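You operate a simulated robot arm through the tools that you are given. There is no shell and no other tool. Be economical: measure what you need, move in short steps, check, and stop when the job is done.

You are at the controls of a simulated two-armed robot. One attempt, no reset.

TASK
On the top of the wide bench, fold the blue cloth in half and then in half again.

The check looks at the end state, three seconds after you hand in, the way a careful person would. Anything else that was tipped, shoved, dropped, spilled or broken makes it a failure. Flat cloth is picked up by pressing the open fingertips on it (5 to 10 N) and closing them slowly along it; thin cloth reads only 2 to 8 mm in the jaws.

THE ROBOT
Two 7-joint arms with two-finger grippers on one trunk, on a base that drives. Base frame: it is fixed to the floor where the robot stands at the start and does not move with it; the origin is under the middle of the robot, x ahead of it, y to its left, z up; the surface under the hand at the start is at about z = 0.85. Readings come in m, rad, newtons and seconds.
The left shoulder is at the start at [0.06, 0.123, 0.945], the right one opposite. With the tool pointing down near the work surface each hand reaches from about 0.36 to 0.8 m from the robot's upright axis, wherever it stands, measured 20 degrees to its own side. Places, roughly: top of the wide bench [0.8, 1.1, 0.8]. Payload 1.47 kg a hand.
The TCP of each hand is the grasp point between the finger pads, 0.016 m short of the fingertips. In the tool frame z runs along the fingers and y along their closing line. Largest opening 0.087 m; the body of the gripper starts 0.055 m behind the TCP.
Orientation is that of the tool frame in the base frame, as a unit quaternion [x, y, z, w]. With the fingers straight down and closing along the base's y, the tool's x points along the base's -x, its y along +y and its z along -z.

THE INTERFACE
- The arms move only by the tool arm_command. It takes "left_targets", "right_targets" or both (then of equal length, played together; a hand with none holds still); each is a list of rows, each a list of 2 entries, a list of its own where there are three numbers: the shift along the tool's x, y, z in m, then the turn, a rotation vector about the tool's x, y, z in rad. In form: [[[dx, dy, dz], [ax, ay, az]], ...]. A call has 1 to 12 rows; each row is the pose to reach, as a shift and turn from the pose commanded when the call began, along the tool's axes at that moment. "left_grip" and "right_grip" are, for a hand that has rows, the opening, from 0 (shut) to 1 (fully open), set as the call begins (left out, the last holds). Rows are played at 5 a second. More than 0.05 m and 0.15 rad between two rows, or a gripper value outside its range, and nothing of the call is played. A pose out of reach is approached as far as the arm can. The call stops where the force on the tool passes 40 N (or 10 N more than at its start, if that is more) or the arm is blocked; 0.2 s more then pass. Each finger travels about 0.153 m/s and halts on what it meets, pressing with about 28 N; the grip force reading is that of the motor and also rises with nothing between the fingers. The clock runs only during rows and for 0.2 s after the last one: add rows that repeat a pose to give the fingers time. It gives the time, the measured TCP pose, the force on the tool (base axes), the opening and the grip force at its end, in the units of the frame above (readings bear some noise), with the torque about the TCP (base axes, N m) and any sound that the robot's microphone picked up, and new pictures: "pictures" is both (left out), scene, wrist or none (wrist: the cameras of the hands that moved).
- Cameras (640 x 400 px; columns grow to the right, rows downward): "scene" is now at [0.0834, 0.0215, 1.4962]; the picture's right is [0.25, -0.97, 0.00], its down [-0.75, -0.19, -0.63] and it looks along [0.61, 0.16, -0.78] (base axes); focal length 287 px, centre (320, 200). "left" rides on the left gripper at [0.073, -0.012, -0.09] in its tool frame; the picture's right is [0.16, 0.99, 0.00], its down [-0.72, 0.12, -0.68] and it looks along [-0.67, 0.11, 0.73] (tool axes); focal length 247 px, centre (320, 200). "right" rides on the right gripper at [0.073, 0.012, -0.09] in its tool frame; the picture's right is [-0.16, 0.99, 0.00], its down [-0.72, -0.12, -0.68] and it looks along [-0.67, -0.11, 0.73] (tool axes); focal length 247 px, centre (320, 200). There is no depth. A picture from a camera that has moved, and an enlarged one, comes with that camera's place and axes in the base frame and with its lens.
- move_column(by): slides the trunk up (or, below 0, down) by that many m; the arms and the scene camera ride with it, the base frame stays. It gives what a move gives, with no picture.
- roll_base(legs): drives the robot by 1 to 6 legs, each [ahead, left, turn to the left] in m, m and rad, along the robot's own axes; the way and the turn of a leg run together, so that a leg with both is an arc; at most 1.5 m and 3.142 rad a leg. The arms and the cameras ride along, it lands a little off, and it stops where it bumps. It gives what a move gives, and a new picture of the scene camera.
- head_to(pan, tilt): turns the head with the scene camera to pan (to the left, within 2.094 rad either way) and tilt (down, from -0.506 to 1.204), counted from straight ahead of the robot. It gives what a move gives, and a new picture of the scene camera.
- inspect(camera, box): a new picture of the part [left, top, right, bottom] of that camera's present view, enlarged. No time passes.
- job_done(): hands the job in; it is judged then, once.

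Work in short steps. Places have to be worked out from the pictures, the camera data and where the tool is seen: move nearer, look again, correct. Check each grasp and each placing, and mend what went wrong. You have 120 turns and 260 pictures in all, those below and enlarged ones among them. Open the grippers and draw the arms clear of the work before you hand the job in, unless the task says otherwise; then end with one line.

The tools are called by a JSON object that holds its "api" and its "payload". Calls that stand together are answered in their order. arm_command: Moves the arms, as the interface text tells. Its arguments: {"type":"object","properties":{"left_targets":{"type":"array"},"left_grip":{"type":"number"},"right_targets":{"type":"array"},"right_grip":{"type":"number"},"pictures":{"type":"string","enum":["both","scene","wrist","none"]}},"required":[]} The other tools are called the same way: move_column (by) slides the trunk up or down; roll_base (legs) drives the base; head_to (pan, tilt) turns the head that bears the scene camera; inspect (camera, box) takes an enlarged picture of a part of a camera's view; job_done () hands the job in.

At the start:

```text
t: 0.0
left_position: [0.4935, 0.2532, 1.037]
left_ee_rot: [0.001, 1.0, 0.0, 0.0]
left_ft_force: [-0.8, -0.4, -0.1]
left_torque: [0.01, -0.01, -0.01]
left_opening: 0.0871
left_grasp_force: 0.1
right_position: [0.5565, -0.1326, 1.0817]
right_ee_rot: [-0.001, 1.0, 0.0, -0.001]
right_ft_force: [0.3, -0.3, 0.5]
right_torque: [-0.01, -0.02, -0.03]
right_opening: 0.0871
right_grasp_force: 0.2
trunk travel left (down, up): [-0.1, 0.13]
robot x, y, heading: [-0.0005, 0.0008, -0.0]
head pan, tilt: [0.251, 0.888]
```

scene: 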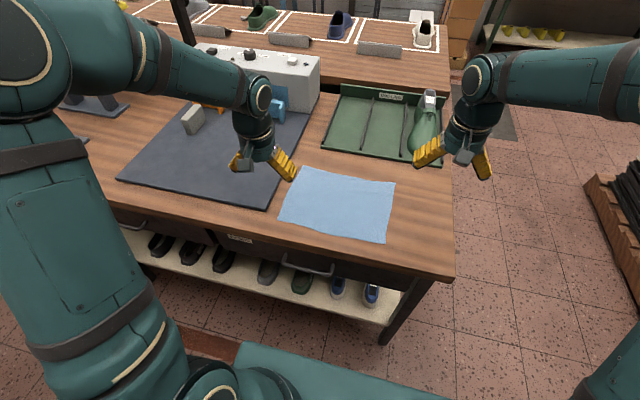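
right: 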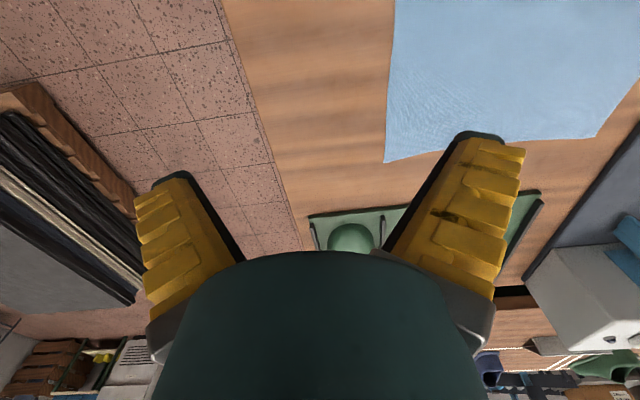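
left: 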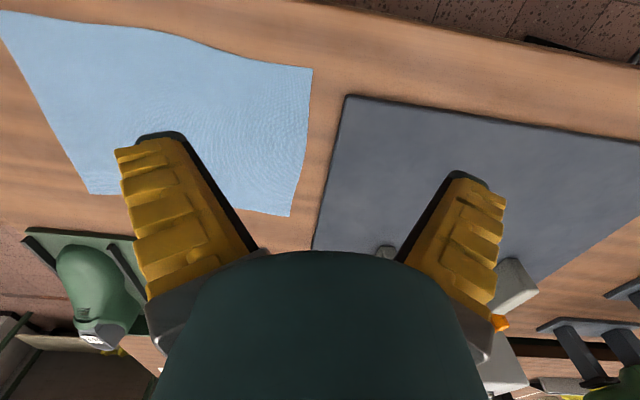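

The blue cloth lies flat ahead, spanning roughly x 0.49–0.71 and y −0.05–0.25 at z≈0.85. I look left to see which surface is the wide bench.

{"api": "head_to", "payload": {"pan": 0.95, "tilt": 0.6}}

{"api": "head_to", "payload": {"pan": 0.1, "tilt": 0.95}}

```text
t: 1.1
left_position: [0.4934, 0.2532, 1.0366]
left_ee_rot: [0.0, 1.0, 0.0, 0.0]
left_ft_force: [0.4, -0.1, -0.2]
left_torque: [0.03, 0.01, -0.03]
left_opening: 0.087
left_grasp_force: 0.1
right_position: [0.5563, -0.1326, 1.0806]
right_ee_rot: [0.0, 1.0, 0.0, 0.0]
right_ft_force: [-1.3, 0.5, -0.6]
right_torque: [0.0, -0.01, -0.02]
right_opening: 0.0872
right_grasp_force: 0.1
trunk travel left (down, up): [-0.1, 0.13]
robot x, y, heading: [0.0004, 0.0019, 0.001]
head pan, tilt: [0.949, 0.6]
camera scene: at [0.0611, 0.0744, 1.52], right [0.81, -0.58, 0.0], down [-0.33, -0.46, -0.82], along [0.48, 0.67, -0.57], focal length 287 px, centre (320, 200)
```

scene: 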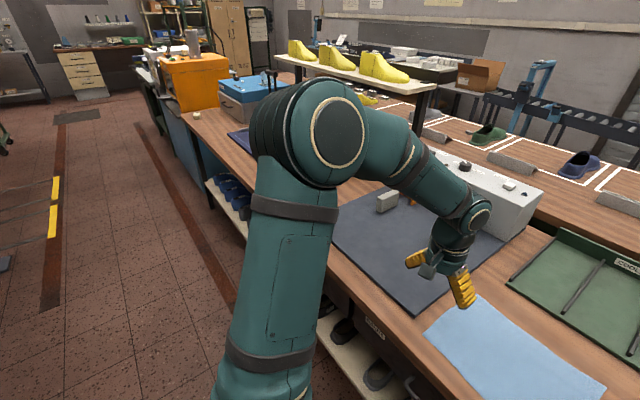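

```text
t: 2.2
left_position: [0.4924, 0.2542, 1.0367]
left_ee_rot: [-0.001, 1.0, 0.0, 0.0]
left_ft_force: [0.4, -0.7, 0.2]
left_torque: [-0.02, -0.01, 0.02]
left_opening: 0.087
left_grasp_force: 0.1
right_position: [0.5566, -0.1318, 1.0813]
right_ee_rot: [0.0, 1.0, 0.0, 0.0]
right_ft_force: [0.1, 0.6, 0.9]
right_torque: [0.01, 0.01, 0.0]
right_opening: 0.0869
right_grasp_force: 0.0
trunk travel left (down, up): [-0.1, 0.13]
robot x, y, heading: [0.0003, -0.0011, 0.001]
head pan, tilt: [0.099, 0.949]
camera scene: at [0.082, 0.0099, 1.4916], right [0.1, -0.99, 0.0], down [-0.81, -0.08, -0.58], along [0.58, 0.06, -0.81], focal length 287 px, centre (320, 200)
```

scene: 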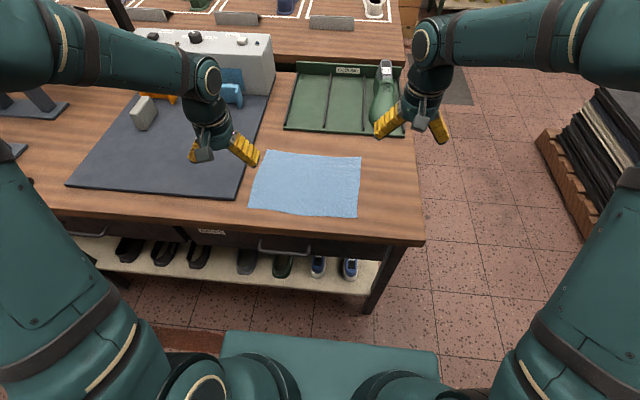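

The cloth sits on the long bench itself, with corners at about (0.71, 0.245), (0.715, −0.054), (0.495, −0.045) and (0.495, 0.245). My plan is to fold the near edge over to the far edge with both hands, so I bring the hands above the near corners, turned so the fingers close along x.

{"api": "arm_command", "payload": {"left_targets": [[[-0.001, -0.003, 0.008], [0, 0, 0.143]], [[-0.002, -0.005, 0.016], [0, 0, 0.286]], [[-0.003, -0.008, 0.024], [0, 0, 0.428]], [[-0.005, -0.011, 0.032], [0, 0, 0.571]], [[-0.006, -0.013, 0.04], [0, 0, 0.714]], [[-0.007, -0.016, 0.048], [0, 0, 0.857]], [[-0.008, -0.018, 0.055], [0, 0, 1.0]], [[-0.009, -0.021, 0.063], [0, 0, 1.142]], [[-0.01, -0.024, 0.071], [0, 0, 1.285]], [[-0.011, -0.026, 0.079], [0, 0, 1.428]], [[-0.0125, -0.029, 0.087], [0, 0, 1.5708]], [[-0.0125, -0.029, 0.087], [0, 0, 1.5708]]], "right_targets": [[[0.005, 0.01, 0.012], [0, 0, -0.143]], [[0.009, 0.02, 0.024], [0, 0, -0.286]], [[0.014, 0.03, 0.036], [0, 0, -0.428]], [[0.019, 0.04, 0.048], [0, 0, -0.571]], [[0.023, 0.05, 0.06], [0, 0, -0.714]], [[0.028, 0.06, 0.071], [0, 0, -0.857]], [[0.033, 0.07, 0.083], [0, 0, -1.0]], [[0.037, 0.08, 0.095], [0, 0, -1.142]], [[0.042, 0.09, 0.107], [0, 0, -1.285]], [[0.047, 0.1, 0.119], [0, 0, -1.428]], [[0.0516, 0.11, 0.131], [0, 0, -1.5708]], [[0.0516, 0.11, 0.131], [0, 0, -1.5708]]], "left_grip": 0.4, "right_grip": 0.4}}

```text
t: 4.8
left_position: [0.5038, 0.2245, 0.9493]
left_ee_rot: [0.708, 0.706, 0.0, 0.0]
left_ft_force: [-0.2, -1.0, -1.7]
left_torque: [-0.01, 0.0, 0.0]
left_opening: 0.0406
left_grasp_force: 3.9
right_position: [0.5059, -0.0219, 0.9478]
right_ee_rot: [0.707, -0.707, 0.001, 0.0]
right_ft_force: [-0.3, -0.4, 0.1]
right_torque: [-0.01, -0.05, -0.04]
right_opening: 0.0407
right_grasp_force: 4.2
trunk travel left (down, up): [-0.1, 0.13]
robot x, y, heading: [0.0013, -0.0021, -0.003]
head pan, tilt: [0.099, 0.949]
camera scene: at [0.0817, 0.0097, 1.4916], right [0.1, -1.0, 0.0], down [-0.81, -0.08, -0.58], along [0.58, 0.06, -0.81], focal length 287 px, centre (320, 200)
camera right: at [0.4945, -0.0966, 1.0387], right [-0.99, 0.16, 0.0], down [0.11, 0.72, 0.68], along [0.11, 0.67, -0.73], focal length 247 px, centre (320, 200)
camera left: at [0.4935, 0.2977, 1.0393], right [0.99, 0.16, 0.0], down [0.11, -0.72, 0.68], along [0.11, -0.67, -0.73], focal length 247 px, centre (320, 200)
```

scene: 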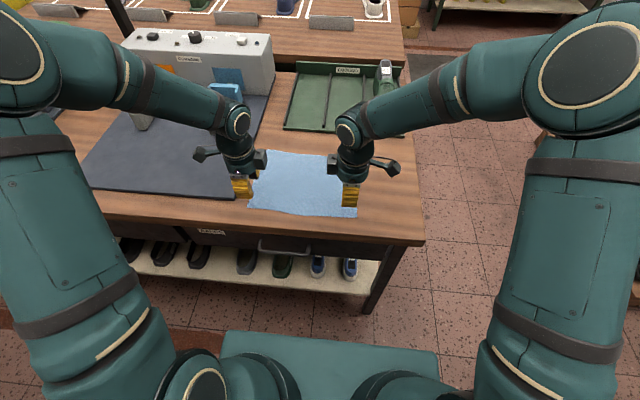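
right: 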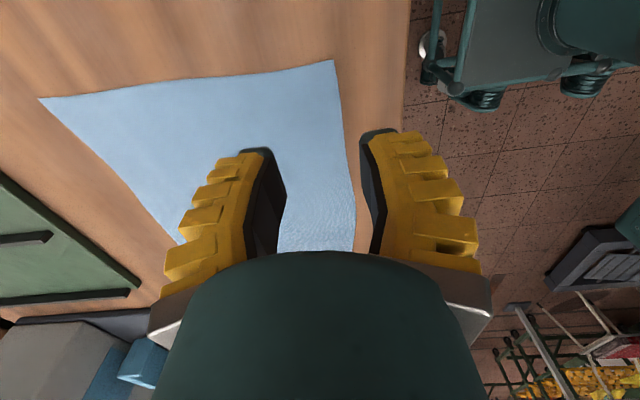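
left: 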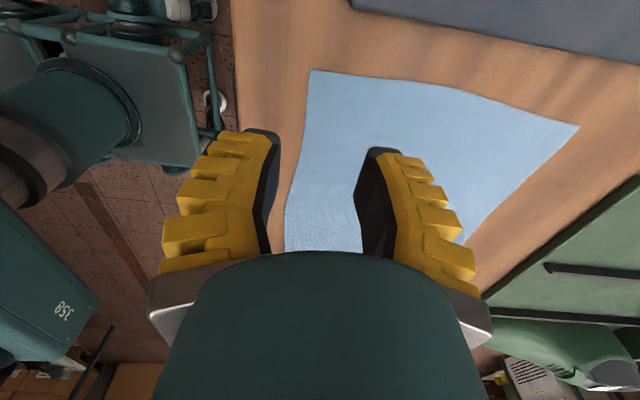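

The left picture puts the corners at about (0.497, 0.246) and (0.494, −0.051). I narrow the jaws, shift so the outer finger sits just inside the near edge, and go down to about 1.5 cm above the cloth.

{"api": "arm_command", "payload": {"left_targets": [[[0, 0.008, 0.02], [0, 0, 0]], [[0, 0.015, 0.04], [0, 0, 0]], [[0, 0.015, 0.06], [0, 0, 0]], [[0, 0.015, 0.069], [0, 0, 0]], [[0, 0.015, 0.069], [0, 0, 0]]], "right_targets": [[[0.003, -0.006, 0.02], [0, 0, 0]], [[0.006, -0.012, 0.04], [0, 0, 0]], [[0.006, -0.012, 0.06], [0, 0, 0]], [[0.006, -0.012, 0.068], [0, 0, 0]], [[0.006, -0.012, 0.068], [0, 0, 0]]], "left_grip": 0.32, "right_grip": 0.32}}

```text
t: 6.0
left_position: [0.5198, 0.2238, 0.8814]
left_ee_rot: [0.707, 0.707, 0.0, -0.001]
left_ft_force: [-0.5, -0.3, -0.3]
left_torque: [0.0, -0.01, 0.01]
left_opening: 0.0341
left_grasp_force: 4.6
right_position: [0.5166, -0.0288, 0.8821]
right_ee_rot: [0.707, -0.707, 0.0, 0.0]
right_ft_force: [-0.1, -0.4, 0.1]
right_torque: [-0.01, 0.0, 0.0]
right_opening: 0.0338
right_grasp_force: 4.6
trunk travel left (down, up): [-0.1, 0.13]
robot x, y, heading: [0.0006, -0.0022, 0.001]
head pan, tilt: [0.099, 0.949]
camera scene: at [0.0819, 0.0098, 1.4916], right [0.1, -1.0, 0.0], down [-0.81, -0.08, -0.58], along [0.58, 0.06, -0.81], focal length 287 px, centre (320, 200)
camera right: at [0.5068, -0.1024, 0.9709], right [-0.99, 0.16, 0.0], down [0.12, 0.72, 0.68], along [0.11, 0.67, -0.73], focal length 247 px, centre (320, 200)
camera left: at [0.5081, 0.2974, 0.9705], right [0.99, 0.16, 0.0], down [0.12, -0.72, 0.68], along [0.11, -0.67, -0.73], focal length 247 px, centre (320, 200)
```

scene: 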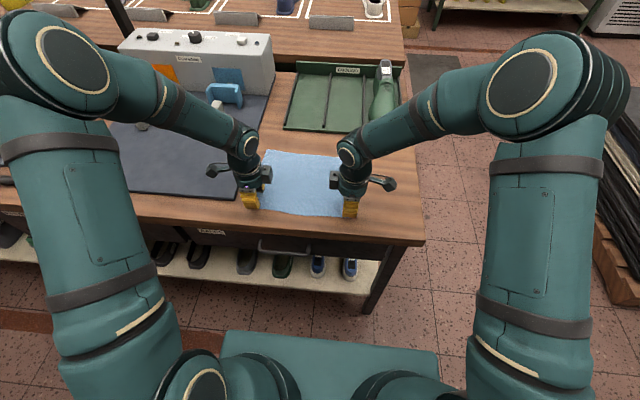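
right: 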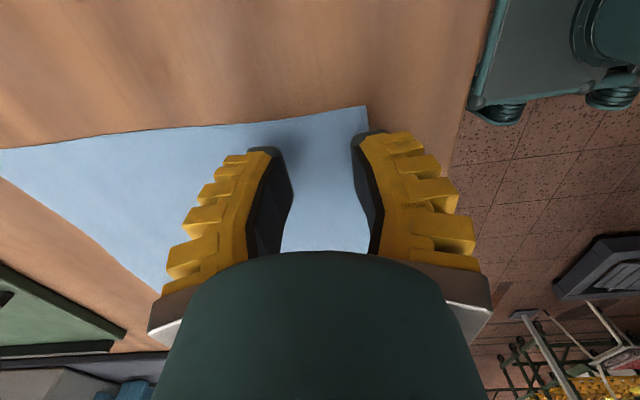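
left: 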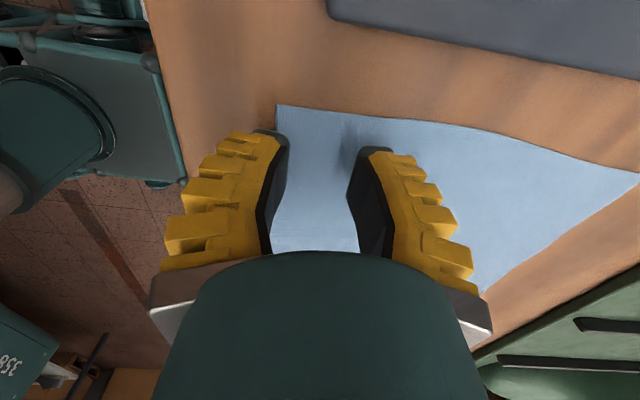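

Both outer fingers are just about at the cloth edge, so I lower in small steps until light contact shows in the force readings.

{"api": "arm_command", "payload": {"left_targets": [[[0, 0.002, 0.006], [0, 0, 0]], [[0, 0.002, 0.012], [0, 0, 0]], [[0, 0.002, 0.012], [0, 0, 0]]], "right_targets": [[[0, -0.004, 0.006], [0, 0, 0]], [[0, -0.005, 0.013], [0, 0, 0]], [[0, -0.005, 0.013], [0, 0, 0]]], "pictures": "none"}}

```text
t: 6.8
left_position: [0.521, 0.225, 0.869]
left_ee_rot: [0.707, 0.707, -0.001, 0.0]
left_ft_force: [0.1, 0.6, 0.3]
left_torque: [0.0, 0.02, 0.04]
left_opening: 0.0341
left_grasp_force: 4.1
right_position: [0.5221, -0.0285, 0.8688]
right_ee_rot: [-0.707, 0.707, 0.0, 0.0]
right_ft_force: [0.3, -0.5, 0.2]
right_torque: [-0.01, 0.03, 0.04]
right_opening: 0.0341
right_grasp_force: 4.6
trunk travel left (down, up): [-0.1, 0.13]
robot x, y, heading: [0.0017, 0.0016, -0.002]
head pan, tilt: [0.099, 0.949]
```

No contact yet at tip height 0.853; I go down 3 mm more.

{"api": "arm_command", "payload": {"left_targets": [[[0, 0, 0.0015], [0, 0, 0]], [[0, 0, 0.003], [0, 0, 0]], [[0, 0, 0.003], [0, 0, 0]]], "right_targets": [[[0, 0, 0.0015], [0, 0, 0]], [[0, 0, 0.003], [0, 0, 0]], [[0, 0, 0.003], [0, 0, 0]]], "pictures": "none"}}

```text
t: 7.6
left_position: [0.5222, 0.2244, 0.8662]
left_ee_rot: [0.707, 0.707, 0.001, 0.0]
left_ft_force: [0.0, 0.4, 6.2]
left_torque: [0.0, 0.03, -0.02]
left_opening: 0.0313
left_grasp_force: 3.5
right_position: [0.5221, -0.0278, 0.8677]
right_ee_rot: [-0.707, 0.707, -0.001, 0.001]
right_ft_force: [0.0, 0.6, 7.8]
right_torque: [-0.06, 0.06, -0.01]
right_opening: 0.0294
right_grasp_force: 7.9
trunk travel left (down, up): [-0.1, 0.13]
robot x, y, heading: [-0.0019, -0.0019, -0.002]
head pan, tilt: [0.099, 0.949]
```

Both hands press at 6–8 N, which is right. Now I close the fingers gradually.

{"api": "arm_command", "payload": {"left_targets": [[[0, 0, 0.0], [0, 0, 0]], [[0, 0, 0], [0, 0, 0]]], "right_targets": [[[0, 0, 0], [0, 0, 0]], [[0, 0, 0], [0, 0, 0]]], "left_grip": 0.2, "right_grip": 0.2, "pictures": "none"}}

{"api": "arm_command", "payload": {"left_targets": [[[0, 0, 0.0], [0, 0, 0]], [[0, 0, 0], [0, 0, 0]]], "right_targets": [[[0, 0, 0], [0, 0, 0]], [[0, 0, 0], [0, 0, 0]]], "left_grip": 0.1, "right_grip": 0.1, "pictures": "wrist"}}

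```text
t: 8.2
left_position: [0.5215, 0.2237, 0.8671]
left_ee_rot: [0.707, 0.707, 0.0, 0.0]
left_ft_force: [-0.5, 0.5, 2.3]
left_torque: [0.0, 0.0, -0.01]
left_opening: 0.0188
left_grasp_force: 7.6
right_position: [0.5224, -0.0274, 0.8662]
right_ee_rot: [-0.707, 0.707, -0.001, 0.0]
right_ft_force: [0.2, -0.5, 7.4]
right_torque: [-0.02, -0.03, -0.02]
right_opening: 0.0211
right_grasp_force: 3.3
trunk travel left (down, up): [-0.1, 0.13]
robot x, y, heading: [0.0011, -0.0017, 0.005]
head pan, tilt: [0.099, 0.949]
```

```text
t: 8.8
left_position: [0.5219, 0.2231, 0.8656]
left_ee_rot: [0.707, 0.707, 0.0, 0.0]
left_ft_force: [0.5, 0.2, 2.8]
left_torque: [0.02, 0.01, 0.02]
left_opening: 0.0137
left_grasp_force: 5.0
right_position: [0.5224, -0.0274, 0.8651]
right_ee_rot: [0.707, -0.707, 0.0, 0.001]
right_ft_force: [0.4, 0.3, 1.0]
right_torque: [-0.02, 0.02, 0.01]
right_opening: 0.0109
right_grasp_force: 7.2
trunk travel left (down, up): [-0.1, 0.13]
robot x, y, heading: [-0.0034, 0.0004, 0.004]
head pan, tilt: [0.099, 0.949]
camera right: at [0.5109, -0.1025, 0.9549], right [-0.99, 0.16, 0.0], down [0.12, 0.72, 0.68], along [0.11, 0.67, -0.73], focal length 247 px, centre (320, 200)
camera left: at [0.5106, 0.2977, 0.9559], right [0.99, 0.16, 0.0], down [0.12, -0.72, 0.68], along [0.11, -0.67, -0.73], focal length 247 px, centre (320, 200)
```

right: 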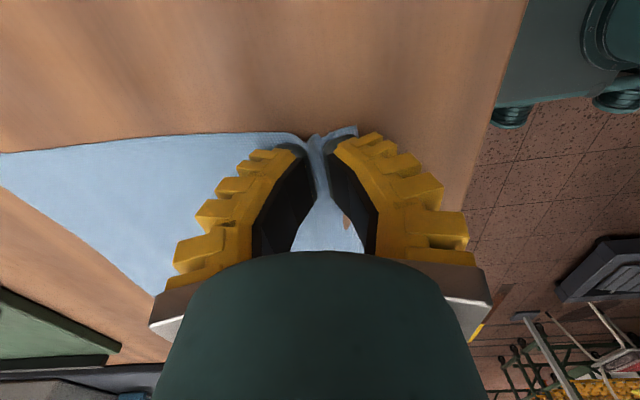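
left: 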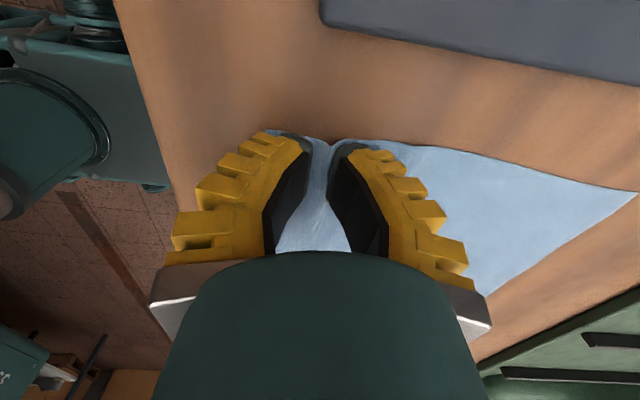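

The ridge of cloth is rising between the fingers in both hands. I close fully and give the fingers time.

{"api": "arm_command", "payload": {"left_targets": [[[0, 0, 0.0], [0, 0, 0]], [[0, 0, 0], [0, 0, 0]], [[0, 0, 0], [0, 0, 0]]], "right_targets": [[[0, 0, 0], [0, 0, 0]], [[0, 0, 0], [0, 0, 0]], [[0, 0, 0], [0, 0, 0]]], "left_grip": 0.0, "right_grip": 0.0, "pictures": "none"}}

{"api": "arm_command", "payload": {"left_targets": [[[0, 0, -0.01], [0, 0, 0]], [[0, 0, -0.02], [0, 0, 0]], [[0, 0, -0.03], [0, 0, 0]], [[0, 0, -0.03], [0, 0, 0]]], "right_targets": [[[0, 0, -0.01], [0, 0, 0]], [[0, 0, -0.02], [0, 0, 0]], [[0, 0, -0.03], [0, 0, 0]], [[0, 0, -0.03], [0, 0, 0]]]}}

```text
t: 9.6
left_position: [0.5223, 0.2247, 0.8669]
left_ee_rot: [0.707, 0.707, 0.001, 0.0]
left_ft_force: [-0.8, 0.8, 4.7]
left_torque: [0.05, 0.0, 0.0]
left_opening: 0.0003
left_grasp_force: 28.1
right_position: [0.5223, -0.0289, 0.8663]
right_ee_rot: [-0.707, 0.707, 0.0, 0.001]
right_ft_force: [0.9, -0.5, 4.7]
right_torque: [-0.02, 0.03, 0.0]
right_opening: 0.0
right_grasp_force: 27.5
trunk travel left (down, up): [-0.1, 0.13]
robot x, y, heading: [0.0009, -0.0019, 0.001]
head pan, tilt: [0.099, 0.949]
```

```text
t: 10.6
left_position: [0.5234, 0.2245, 0.8945]
left_ee_rot: [0.707, 0.707, 0.0, -0.001]
left_ft_force: [-0.4, -0.2, 0.2]
left_torque: [0.0, 0.02, 0.0]
left_opening: 0.0001
left_grasp_force: 27.7
right_position: [0.5228, -0.0277, 0.8957]
right_ee_rot: [-0.707, 0.707, -0.001, -0.001]
right_ft_force: [-0.8, -0.1, 0.8]
right_torque: [-0.01, 0.0, 0.0]
right_opening: 0.0
right_grasp_force: 28.0
trunk travel left (down, up): [-0.1, 0.13]
robot x, y, heading: [0.0005, -0.0019, -0.0]
head pan, tilt: [0.099, 0.949]
camera scene: at [0.0822, 0.0099, 1.4916], right [0.1, -1.0, 0.0], down [-0.81, -0.08, -0.58], along [0.58, 0.06, -0.81], focal length 287 px, centre (320, 200)
camera right: at [0.5119, -0.1026, 0.9849], right [-0.99, 0.16, 0.0], down [0.12, 0.72, 0.68], along [0.11, 0.67, -0.73], focal length 247 px, centre (320, 200)
camera left: at [0.5119, 0.2981, 0.9855], right [0.99, 0.16, 0.0], down [0.12, -0.72, 0.68], along [0.11, -0.67, -0.73], focal length 247 px, centre (320, 200)
```

scene: 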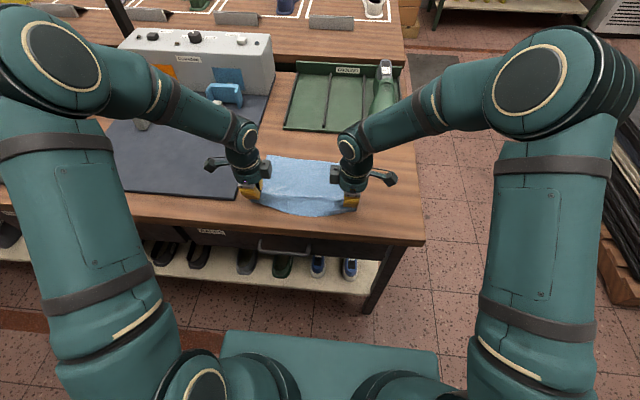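
right: 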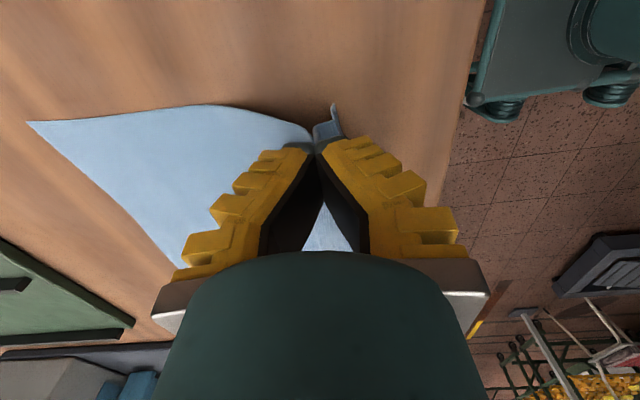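
left: 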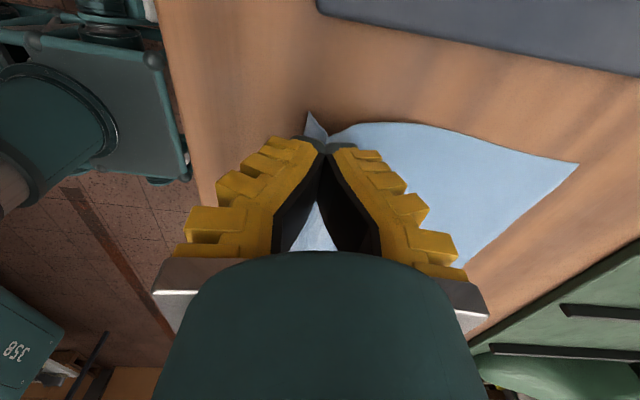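

The opening reads near zero, yet the cloth looks lifted at both corners. I check in an enlarged view before carrying on.

{"api": "inspect", "payload": {"camera": "scene", "box": [210, 130, 410, 255]}}

{"api": "inspect", "payload": {"camera": "right", "box": [220, 80, 420, 205]}}

```text
3.20 times, centred on (310, 192) of scene
camera zoom: at [0.0822, 0.0099, 1.4916], right [0.1, -1.0, 0.0], down [-0.81, -0.08, -0.58], along [0.58, 0.06, -0.81], focal length 918 px, centre (352, 224)
```

zoom: 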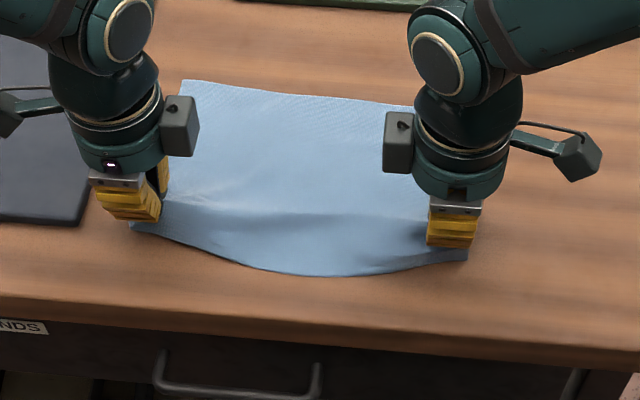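

```text
3.20 times, centred on (320, 142) of right
camera zoom: at [0.5119, -0.1026, 0.9849], right [-0.99, 0.16, 0.0], down [0.12, 0.72, 0.68], along [0.11, 0.67, -0.73], focal length 790 px, centre (320, 384)
```

zoom: 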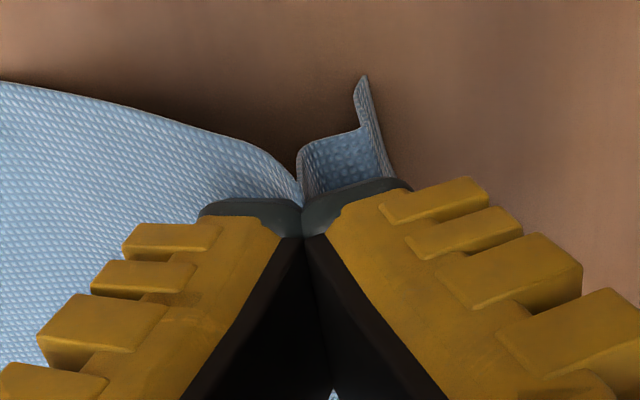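

Both corners are held at the fingertips with a tail of about 1.5 cm. I carry the edge up and over in an arc toward the far edge. The tools tilt gradually so the tail flips outward.

{"api": "arm_command", "payload": {"left_targets": [[[0, 0.0055, -0.0255], [0, 0, 0]], [[0, 0.0185, -0.0455], [0.05, 0, 0]], [[0, 0.039, -0.0585], [0.1, 0, 0]], [[0, 0.065, -0.066], [0.17, 0, 0]], [[0, 0.091, -0.067], [0.24, 0, 0]], [[0, 0.1175, -0.0617], [0.31, 0, 0]], [[0, 0.1435, -0.049], [0.38, 0, 0]], [[0, 0.1645, -0.031], [0.45, 0, 0]], [[0, 0.1775, -0.012], [0.45, 0, 0]], [[0, 0.1775, -0.012], [0.45, 0, 0]]], "right_targets": [[[0, -0.0055, -0.0255], [0, 0, 0]], [[0, -0.0185, -0.0455], [-0.05, 0, 0]], [[0, -0.039, -0.0585], [-0.1, 0, 0]], [[0, -0.065, -0.066], [-0.17, 0, 0]], [[0, -0.091, -0.067], [-0.24, 0, 0]], [[0, -0.1175, -0.0617], [-0.31, 0, 0]], [[0, -0.1435, -0.049], [-0.38, 0, 0]], [[0, -0.1645, -0.031], [-0.45, 0, 0]], [[0, -0.1775, -0.012], [-0.45, 0, 0]], [[0, -0.1775, -0.012], [-0.45, 0, 0]]]}}

{"api": "inspect", "payload": {"camera": "scene", "box": [210, 110, 410, 235]}}

```text
t: 12.8
left_position: [0.6764, 0.2233, 0.909]
left_ee_rot: [0.689, 0.689, -0.158, -0.157]
left_ft_force: [-0.2, 0.5, 0.3]
left_torque: [-0.03, -0.02, 0.0]
left_opening: 0.0
left_grasp_force: 27.4
left hand out of reach, approached as far as the arm can: row 8, 9, 10
right_position: [0.6641, -0.038, 0.9132]
right_ee_rot: [-0.689, 0.689, 0.158, -0.158]
right_ft_force: [1.4, -0.6, 0.4]
right_torque: [-0.02, -0.01, 0.01]
right_opening: 0.0
right_grasp_force: 27.9
right hand out of reach, approached as far as the arm can: row 8, 9, 10
trunk travel left (down, up): [-0.1, 0.13]
robot x, y, heading: [-0.0011, -0.0007, 0.004]
head pan, tilt: [0.099, 0.949]
camera scene: at [0.0822, 0.0097, 1.4916], right [0.1, -1.0, 0.0], down [-0.81, -0.08, -0.58], along [0.58, 0.06, -0.81], focal length 287 px, centre (320, 200)
camera right: at [0.6933, -0.112, 0.9996], right [-0.89, 0.16, 0.43], down [0.4, 0.72, 0.56], along [-0.22, 0.67, -0.71], focal length 247 px, centre (320, 200)
camera left: at [0.7058, 0.2966, 0.9955], right [0.89, 0.16, -0.43], down [0.4, -0.72, 0.56], along [-0.22, -0.67, -0.71], focal length 247 px, centre (320, 200)
```

scene: 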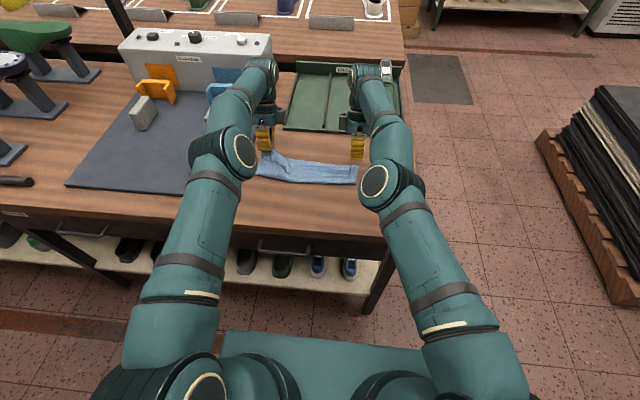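
right: 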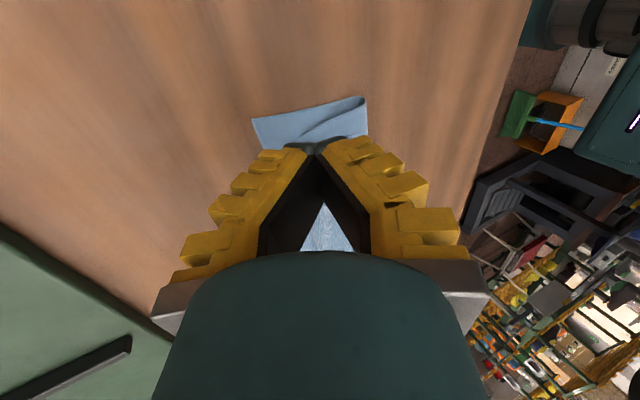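
left: 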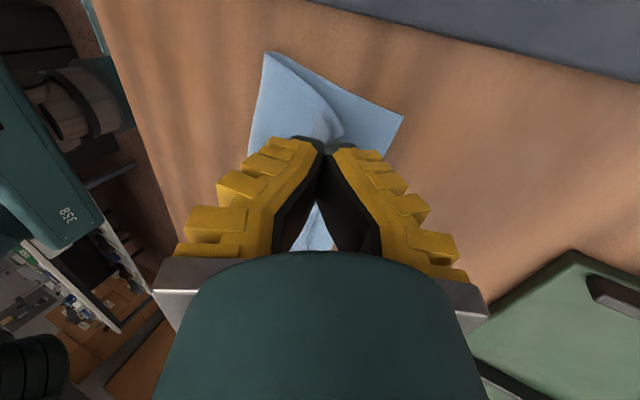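

```text
3.20 times, centred on (310, 172) of scene
camera zoom: at [0.0822, 0.0097, 1.4916], right [0.1, -1.0, 0.0], down [-0.81, -0.08, -0.58], along [0.58, 0.06, -0.81], focal length 918 px, centre (352, 288)
```

zoom: 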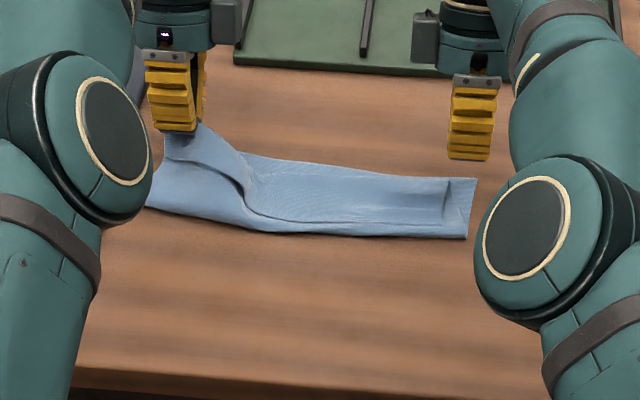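

The right hand lost its corner, but that side dropped roughly folded over; the left still holds. I lay the left corner down with less tilt, and draw the right hand away to get a clear view.

{"api": "arm_command", "payload": {"left_targets": [[[0, -0.001, 0.003], [-0.12, 0, 0]], [[0, -0.002, 0.007], [-0.24, 0, 0]], [[0, -0.003, 0.011], [-0.36, 0, 0]], [[0, -0.004, 0.0147], [-0.45, 0, 0]], [[0, -0.004, 0.0147], [-0.45, 0, 0]]], "right_targets": [[[0.01, 0.02, -0.012], [0.11, 0, 0]], [[0.025, 0.04, -0.022], [0.22, 0, 0]], [[0.04, 0.06, -0.03], [0.34, 0, 0]], [[0.055, 0.085, -0.035], [0.45, 0, 0]], [[0.07, 0.105, -0.04], [0.45, 0, 0]]]}}

{"api": "inspect", "payload": {"camera": "scene", "box": [210, 110, 410, 235]}}

```text
t: 14.0
left_position: [0.6664, 0.222, 0.8984]
left_ee_rot: [0.707, 0.707, 0.001, 0.001]
left_ft_force: [0.8, -0.3, 0.0]
left_torque: [0.03, -0.02, -0.02]
left_opening: 0.0
left_grasp_force: 27.4
right_position: [0.7469, -0.0919, 1.0191]
right_ee_rot: [0.707, -0.707, 0.0, 0.001]
right_ft_force: [0.1, -0.1, 0.2]
right_torque: [0.04, 0.0, 0.01]
right_opening: 0.0002
right_grasp_force: 27.3
right hand out of reach, approached as far as the arm can: row 1, 2, 3, 4, 5
trunk travel left (down, up): [-0.1, 0.13]
robot x, y, heading: [-0.0013, -0.0021, 0.002]
head pan, tilt: [0.099, 0.949]
camera scene: at [0.0817, 0.009, 1.4916], right [0.1, -1.0, 0.0], down [-0.81, -0.08, -0.58], along [0.58, 0.06, -0.81], focal length 287 px, centre (320, 200)
camera right: at [0.736, -0.1677, 1.1081], right [-0.99, 0.16, 0.0], down [0.12, 0.72, 0.68], along [0.11, 0.67, -0.73], focal length 247 px, centre (320, 200)
camera left: at [0.6555, 0.2961, 0.9889], right [0.99, 0.16, 0.0], down [0.12, -0.72, 0.68], along [0.11, -0.67, -0.73], focal length 247 px, centre (320, 200)
```

scene: 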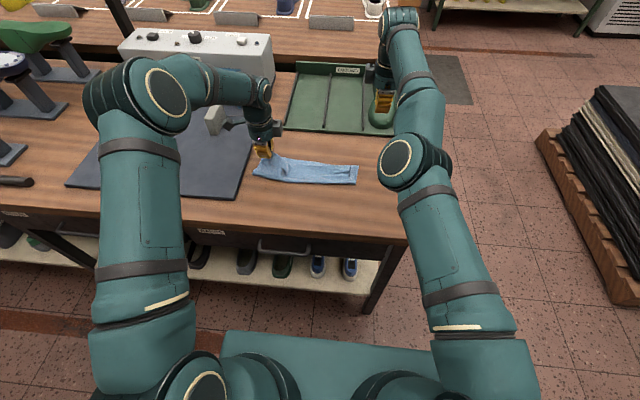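
right: 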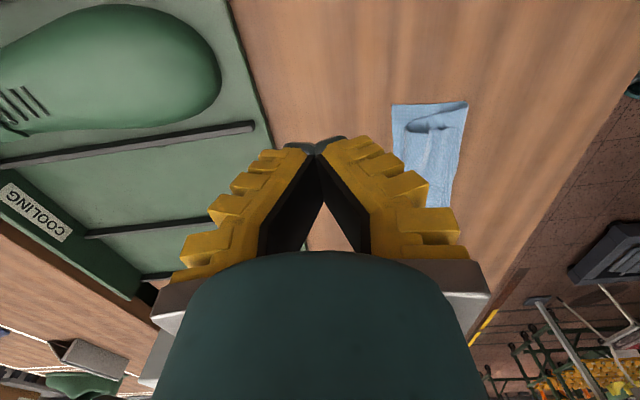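
left: 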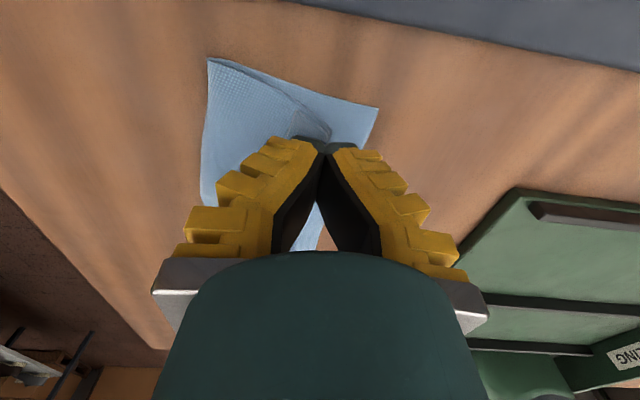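

```text
3.20 times, centred on (310, 172) of scene
camera zoom: at [0.0817, 0.009, 1.4916], right [0.1, -1.0, 0.0], down [-0.81, -0.08, -0.58], along [0.58, 0.06, -0.81], focal length 918 px, centre (352, 288)
```

zoom: 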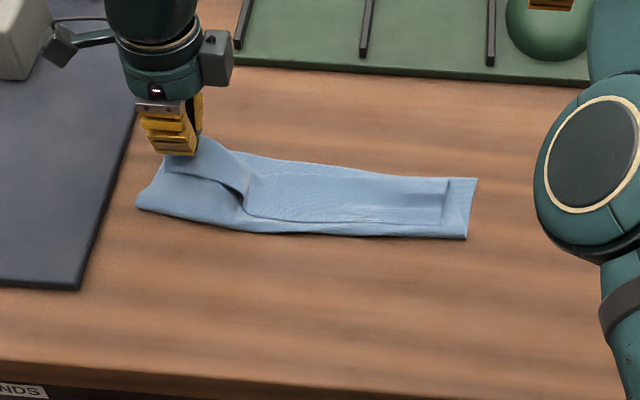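

The right arm swung outward instead of back, although it touched nothing. I bring it back to the right side. The right end of the cloth may be folded in a Z, so I want a close view.

{"api": "arm_command", "payload": {"right_targets": [[[0.0, 0.02, -0.02], [0, 0, 0]], [[0.0, 0.05, -0.03], [0, 0, 0]], [[0.0, 0.09, -0.03], [0, 0, 0]], [[0, 0.13, -0.03], [0, 0, 0]], [[0, 0.17, -0.03], [0, 0, 0]], [[0, 0.17, -0.03], [0, 0, 0]]]}}

{"api": "inspect", "payload": {"camera": "right", "box": [220, 40, 480, 202]}}

```text
t: 15.4
left_position: [0.6664, 0.2237, 0.8995]
left_ee_rot: [0.707, 0.707, 0.001, 0.0]
left_ft_force: [0.2, -0.1, -0.4]
left_torque: [0.0, -0.01, 0.06]
left_opening: 0.0
left_grasp_force: 27.6
right_position: [0.7289, -0.0639, 1.0817]
right_ee_rot: [-0.707, 0.707, 0.0, -0.001]
right_ft_force: [0.0, -0.4, 0.5]
right_torque: [0.02, -0.01, -0.03]
right_opening: 0.0
right_grasp_force: 28.0
right hand out of reach, approached as far as the arm can: row 1, 2, 3, 4, 5, 6
trunk travel left (down, up): [-0.1, 0.13]
robot x, y, heading: [0.0022, -0.0004, 0.003]
head pan, tilt: [0.099, 0.949]
camera scene: at [0.082, 0.0098, 1.4916], right [0.1, -1.0, 0.0], down [-0.81, -0.08, -0.58], along [0.58, 0.06, -0.81], focal length 287 px, centre (320, 200)
camera right: at [0.7187, -0.1377, 1.1703], right [-0.99, 0.16, 0.0], down [0.12, 0.72, 0.68], along [0.11, 0.67, -0.73], focal length 247 px, centre (320, 200)
```

scene: 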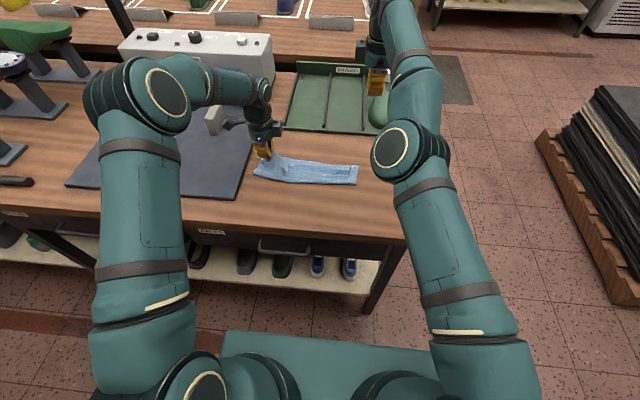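
right: 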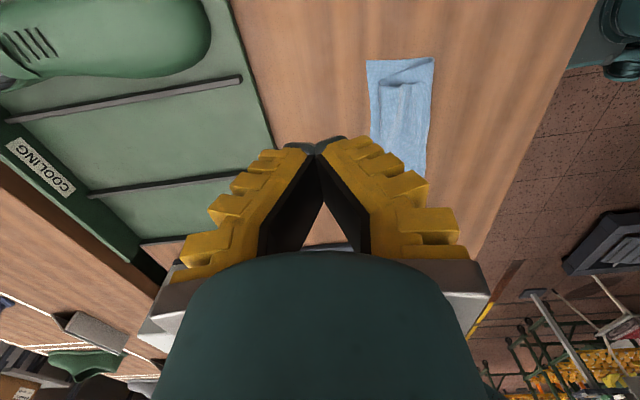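

```text
2.46 times, centred on (350, 121) of right
camera zoom: at [0.7187, -0.1377, 1.1703], right [-0.99, 0.16, 0.0], down [0.12, 0.72, 0.68], along [0.11, 0.67, -0.73], focal length 608 px, centre (246, 394)
```

zoom: 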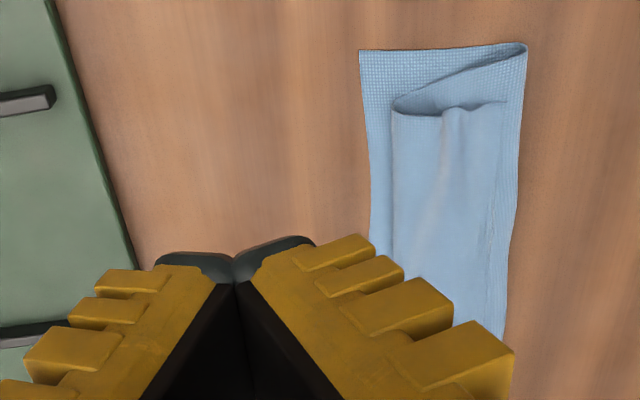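

The right arm seems stuck near a wrist limit with that yaw. I turn it back by 90° while drawing it in.

{"api": "arm_command", "payload": {"right_targets": [[[0, 0.0, 0], [0, 0, 0.14]], [[0, 0.0, 0], [0, 0, 0.28]], [[0, 0.0, 0], [0, 0, 0.42]], [[0, 0.02, 0], [0, 0, 0.56]], [[0, 0.04, 0], [0, 0, 0.7]], [[0, 0.06, 0], [0, 0, 0.84]], [[0, 0.08, 0], [0, 0, 0.98]], [[0.01, 0.1, 0], [0, 0, 1.12]], [[0.02, 0.12, 0], [0, 0, 1.26]], [[0.03, 0.14, 0], [0, 0, 1.4]], [[0.04, 0.16, 0], [0, 0, 1.54]], [[0.05, 0.17, 0], [0, 0, 1.57]]], "pictures": "scene"}}

```text
t: 18.0
left_position: [0.6656, 0.2234, 0.8983]
left_ee_rot: [0.707, 0.707, -0.001, 0.0]
left_ft_force: [0.1, -0.2, 0.0]
left_torque: [-0.01, 0.0, -0.03]
left_opening: 0.0002
left_grasp_force: 27.4
right_position: [0.7199, -0.0951, 1.123]
right_ee_rot: [0.001, 1.0, 0.0, -0.001]
right_ft_force: [0.5, -0.8, 0.5]
right_torque: [0.0, 0.0, 0.01]
right_opening: 0.0
right_grasp_force: 28.5
right hand out of reach, approached as far as the arm can: row 4, 5, 6, 7, 8, 9, 10, 11, 12
trunk travel left (down, up): [-0.1, 0.13]
robot x, y, heading: [0.0004, -0.0027, -0.001]
head pan, tilt: [0.099, 0.949]
camera scene: at [0.0819, 0.0096, 1.4916], right [0.1, -1.0, 0.0], down [-0.81, -0.08, -0.58], along [0.58, 0.06, -0.81], focal length 287 px, centre (320, 200)
```

scene: 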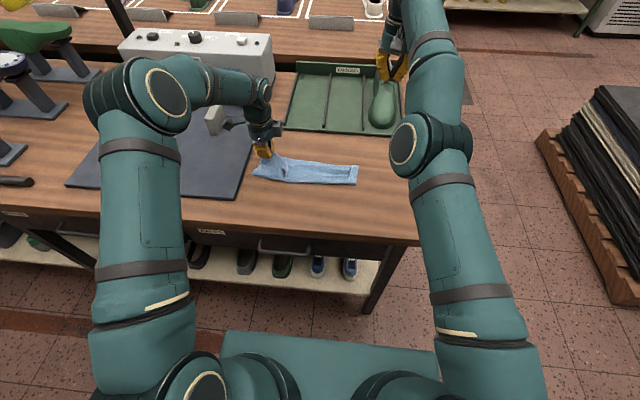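

The right arm is nearly stretched out. I try getting it to bend by moving sideways and back.

{"api": "arm_command", "payload": {"right_targets": [[[0.02, -0.03, 0], [0, 0, 0]], [[0.04, -0.06, 0], [0, 0, 0]], [[0.06, -0.09, 0], [0, 0, 0]], [[0.09, -0.11, 0], [0, 0, 0]], [[0.12, -0.13, 0], [0, 0, 0]], [[0.15, -0.15, 0], [0, 0, 0]], [[0.18, -0.15, 0], [0, 0, 0]], [[0.18, -0.15, 0], [0, 0, 0]]], "pictures": "scene"}}

```text
t: 19.8
left_position: [0.6669, 0.2227, 0.8986]
left_ee_rot: [0.707, 0.707, 0.0, 0.0]
left_ft_force: [0.2, -0.5, -0.5]
left_torque: [0.02, -0.02, -0.03]
left_opening: 0.0001
left_grasp_force: 28.0
right_position: [0.7052, -0.2567, 1.1696]
right_ee_rot: [0.0, 1.0, 0.0, -0.002]
right_ft_force: [-0.5, 0.0, 0.7]
right_torque: [0.02, 0.0, -0.03]
right_opening: 0.0001
right_grasp_force: 27.6
right hand out of reach, approached as far as the arm can: row 1, 2, 3, 4, 5, 6, 7, 8
trunk travel left (down, up): [-0.1, 0.13]
robot x, y, heading: [0.0005, -0.0031, -0.001]
head pan, tilt: [0.099, 0.949]
camera scene: at [0.0818, 0.0095, 1.4916], right [0.1, -1.0, 0.0], down [-0.81, -0.08, -0.58], along [0.58, 0.06, -0.81], focal length 287 px, centre (320, 200)
```

scene: 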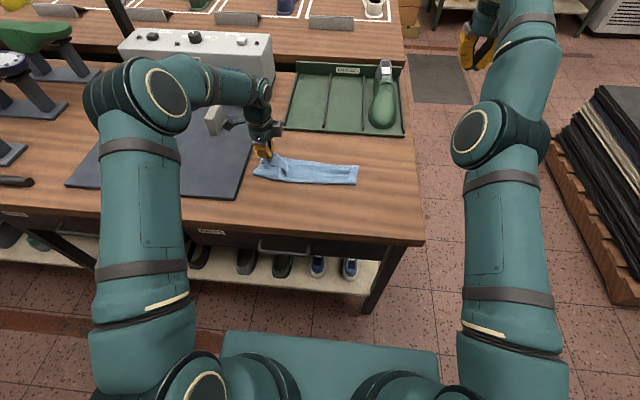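

The arm slides on its stretch limit. I try stretching it outward a touch and then pulling inward, so the elbow gets past its straight pose.

{"api": "arm_command", "payload": {"right_targets": [[[-0.04, 0, -0.02], [0, 0, 0]], [[-0.08, 0, -0.04], [0, 0, 0]], [[-0.08, 0, -0.04], [0, 0, 0]], [[-0.04, 0, -0.02], [0, 0, 0]], [[0, 0, 0], [0, 0, 0]], [[0.04, 0, 0.02], [0, 0, 0]], [[0.08, 0, 0.04], [0, 0, 0]], [[0.12, 0, 0.06], [0, 0, 0]], [[0.16, 0, 0.08], [0, 0, 0]], [[0.16, 0, 0.08], [0, 0, 0]]], "pictures": "scene"}}

```text
t: 22.0
left_position: [0.667, 0.2234, 0.8985]
left_ee_rot: [0.707, 0.707, 0.0, 0.001]
left_ft_force: [-0.2, 0.2, -0.5]
left_torque: [0.0, 0.01, 0.02]
left_opening: 0.0002
left_grasp_force: 27.5
right_position: [0.5449, -0.2559, 1.1]
right_ee_rot: [0.0, 1.0, 0.0, 0.0]
right_ft_force: [-0.2, -0.4, -0.2]
right_torque: [0.0, 0.0, 0.03]
right_opening: 0.0
right_grasp_force: 27.7
right hand out of reach, approached as far as the arm can: row 1, 2, 3, 4
trunk travel left (down, up): [-0.1, 0.13]
robot x, y, heading: [-0.0018, -0.0024, 0.001]
head pan, tilt: [0.099, 0.949]
camera scene: at [0.0821, 0.0098, 1.4916], right [0.1, -1.0, 0.0], down [-0.81, -0.08, -0.58], along [0.58, 0.06, -0.81], focal length 287 px, centre (320, 200)
```

scene: 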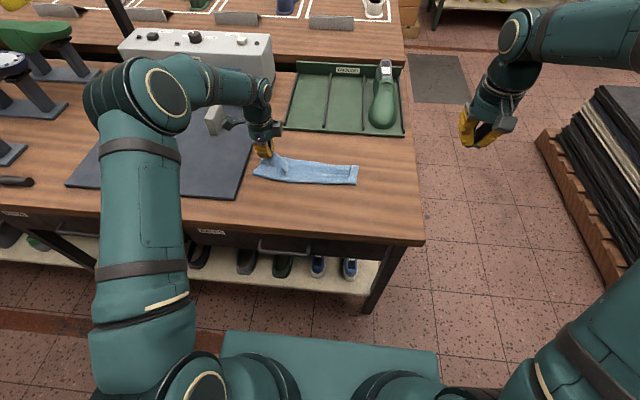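

That freed the right arm. Now I lower the left hand so its corner lies on the cloth.

{"api": "arm_command", "payload": {"left_targets": [[[0, 0.005, 0.01], [0, 0, 0]], [[0, 0.008, 0.021], [0, 0, 0]], [[0, 0.002, 0.024], [0, 0, 0]], [[0, 0.0, 0.024], [0, 0, 0]]], "pictures": "none"}}

{"api": "arm_command", "payload": {"left_targets": [[[0, 0, 0], [0, 0, 0]], [[0, 0, -0.0], [0, 0, 0]], [[0, 0, -0.02], [0, 0, 0]], [[0, 0, -0.05], [0, 0, 0]], [[0, -0.02, -0.08], [0, 0, 0]], [[0.04, -0.04, -0.1], [0, 0, 0]], [[0.08, -0.06, -0.12], [0, 0, 0]]], "left_grip": 0.4}}

{"api": "inspect", "payload": {"camera": "scene", "box": [230, 125, 390, 225]}}

```text
t: 23.0
left_position: [0.6676, 0.2236, 0.8747]
left_ee_rot: [0.707, 0.707, 0.0, 0.0]
left_ft_force: [-0.1, 0.0, 0.0]
left_torque: [-0.02, -0.01, -0.02]
left_opening: 0.0
left_grasp_force: 27.7
right_position: [0.5457, -0.2549, 1.0982]
right_ee_rot: [0.0, 1.0, 0.0, 0.001]
right_ft_force: [0.9, -0.9, -0.7]
right_torque: [-0.03, 0.01, 0.0]
right_opening: 0.0002
right_grasp_force: 28.1
trunk travel left (down, up): [-0.1, 0.13]
robot x, y, heading: [0.0012, -0.0022, -0.001]
head pan, tilt: [0.099, 0.949]
```

```text
t: 24.6
left_position: [0.6078, 0.3042, 0.9972]
left_ee_rot: [0.707, 0.707, 0.0, -0.001]
left_ft_force: [-0.7, 0.8, 0.5]
left_torque: [0.01, 0.0, 0.03]
left_opening: 0.0409
left_grasp_force: 4.5
right_position: [0.5454, -0.2556, 1.1003]
right_ee_rot: [0.0, 1.0, 0.001, 0.0]
right_ft_force: [0.5, 0.1, -1.2]
right_torque: [-0.02, 0.01, 0.02]
right_opening: 0.0
right_grasp_force: 28.0
trunk travel left (down, up): [-0.1, 0.13]
robot x, y, heading: [0.0021, 0.0004, 0.003]
head pan, tilt: [0.099, 0.949]
camera scene: at [0.0808, 0.0102, 1.4917], right [0.1, -1.0, 0.0], down [-0.81, -0.08, -0.58], along [0.58, 0.06, -0.81], focal length 287 px, centre (320, 200)
camera left: at [0.5967, 0.3776, 1.0859], right [0.99, 0.16, 0.0], down [0.11, -0.72, 0.68], along [0.11, -0.67, -0.73], focal length 247 px, centre (320, 200)
```

scene: 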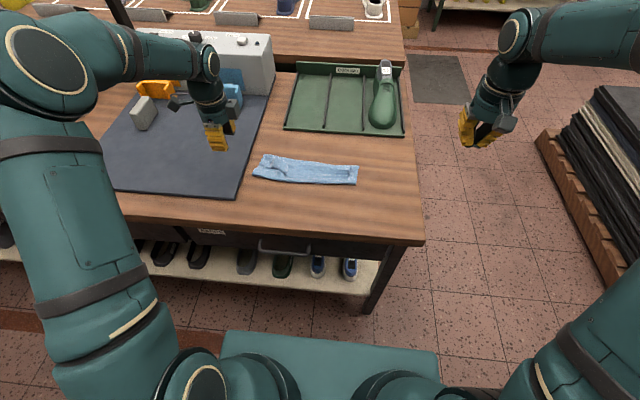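
left: 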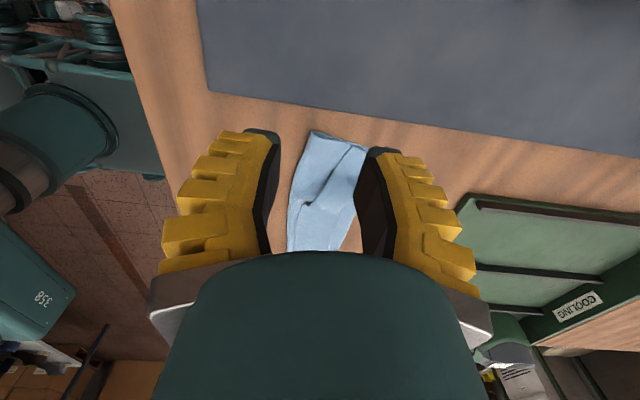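

```text
4.00 times, centred on (310, 175) of scene
camera zoom: at [0.0808, 0.0102, 1.4917], right [0.1, -1.0, 0.0], down [-0.81, -0.08, -0.58], along [0.58, 0.06, -0.81], focal length 1148 px, centre (360, 300)
```

zoom: 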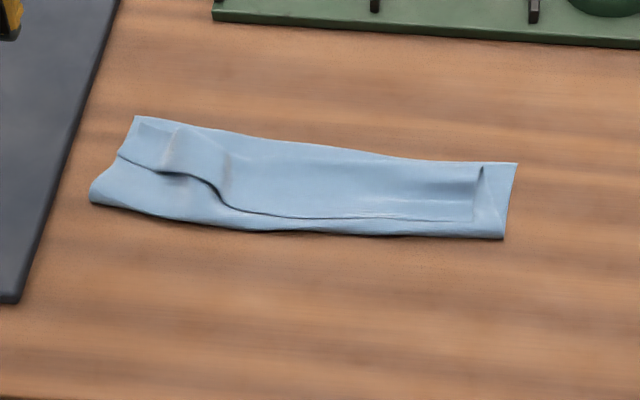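

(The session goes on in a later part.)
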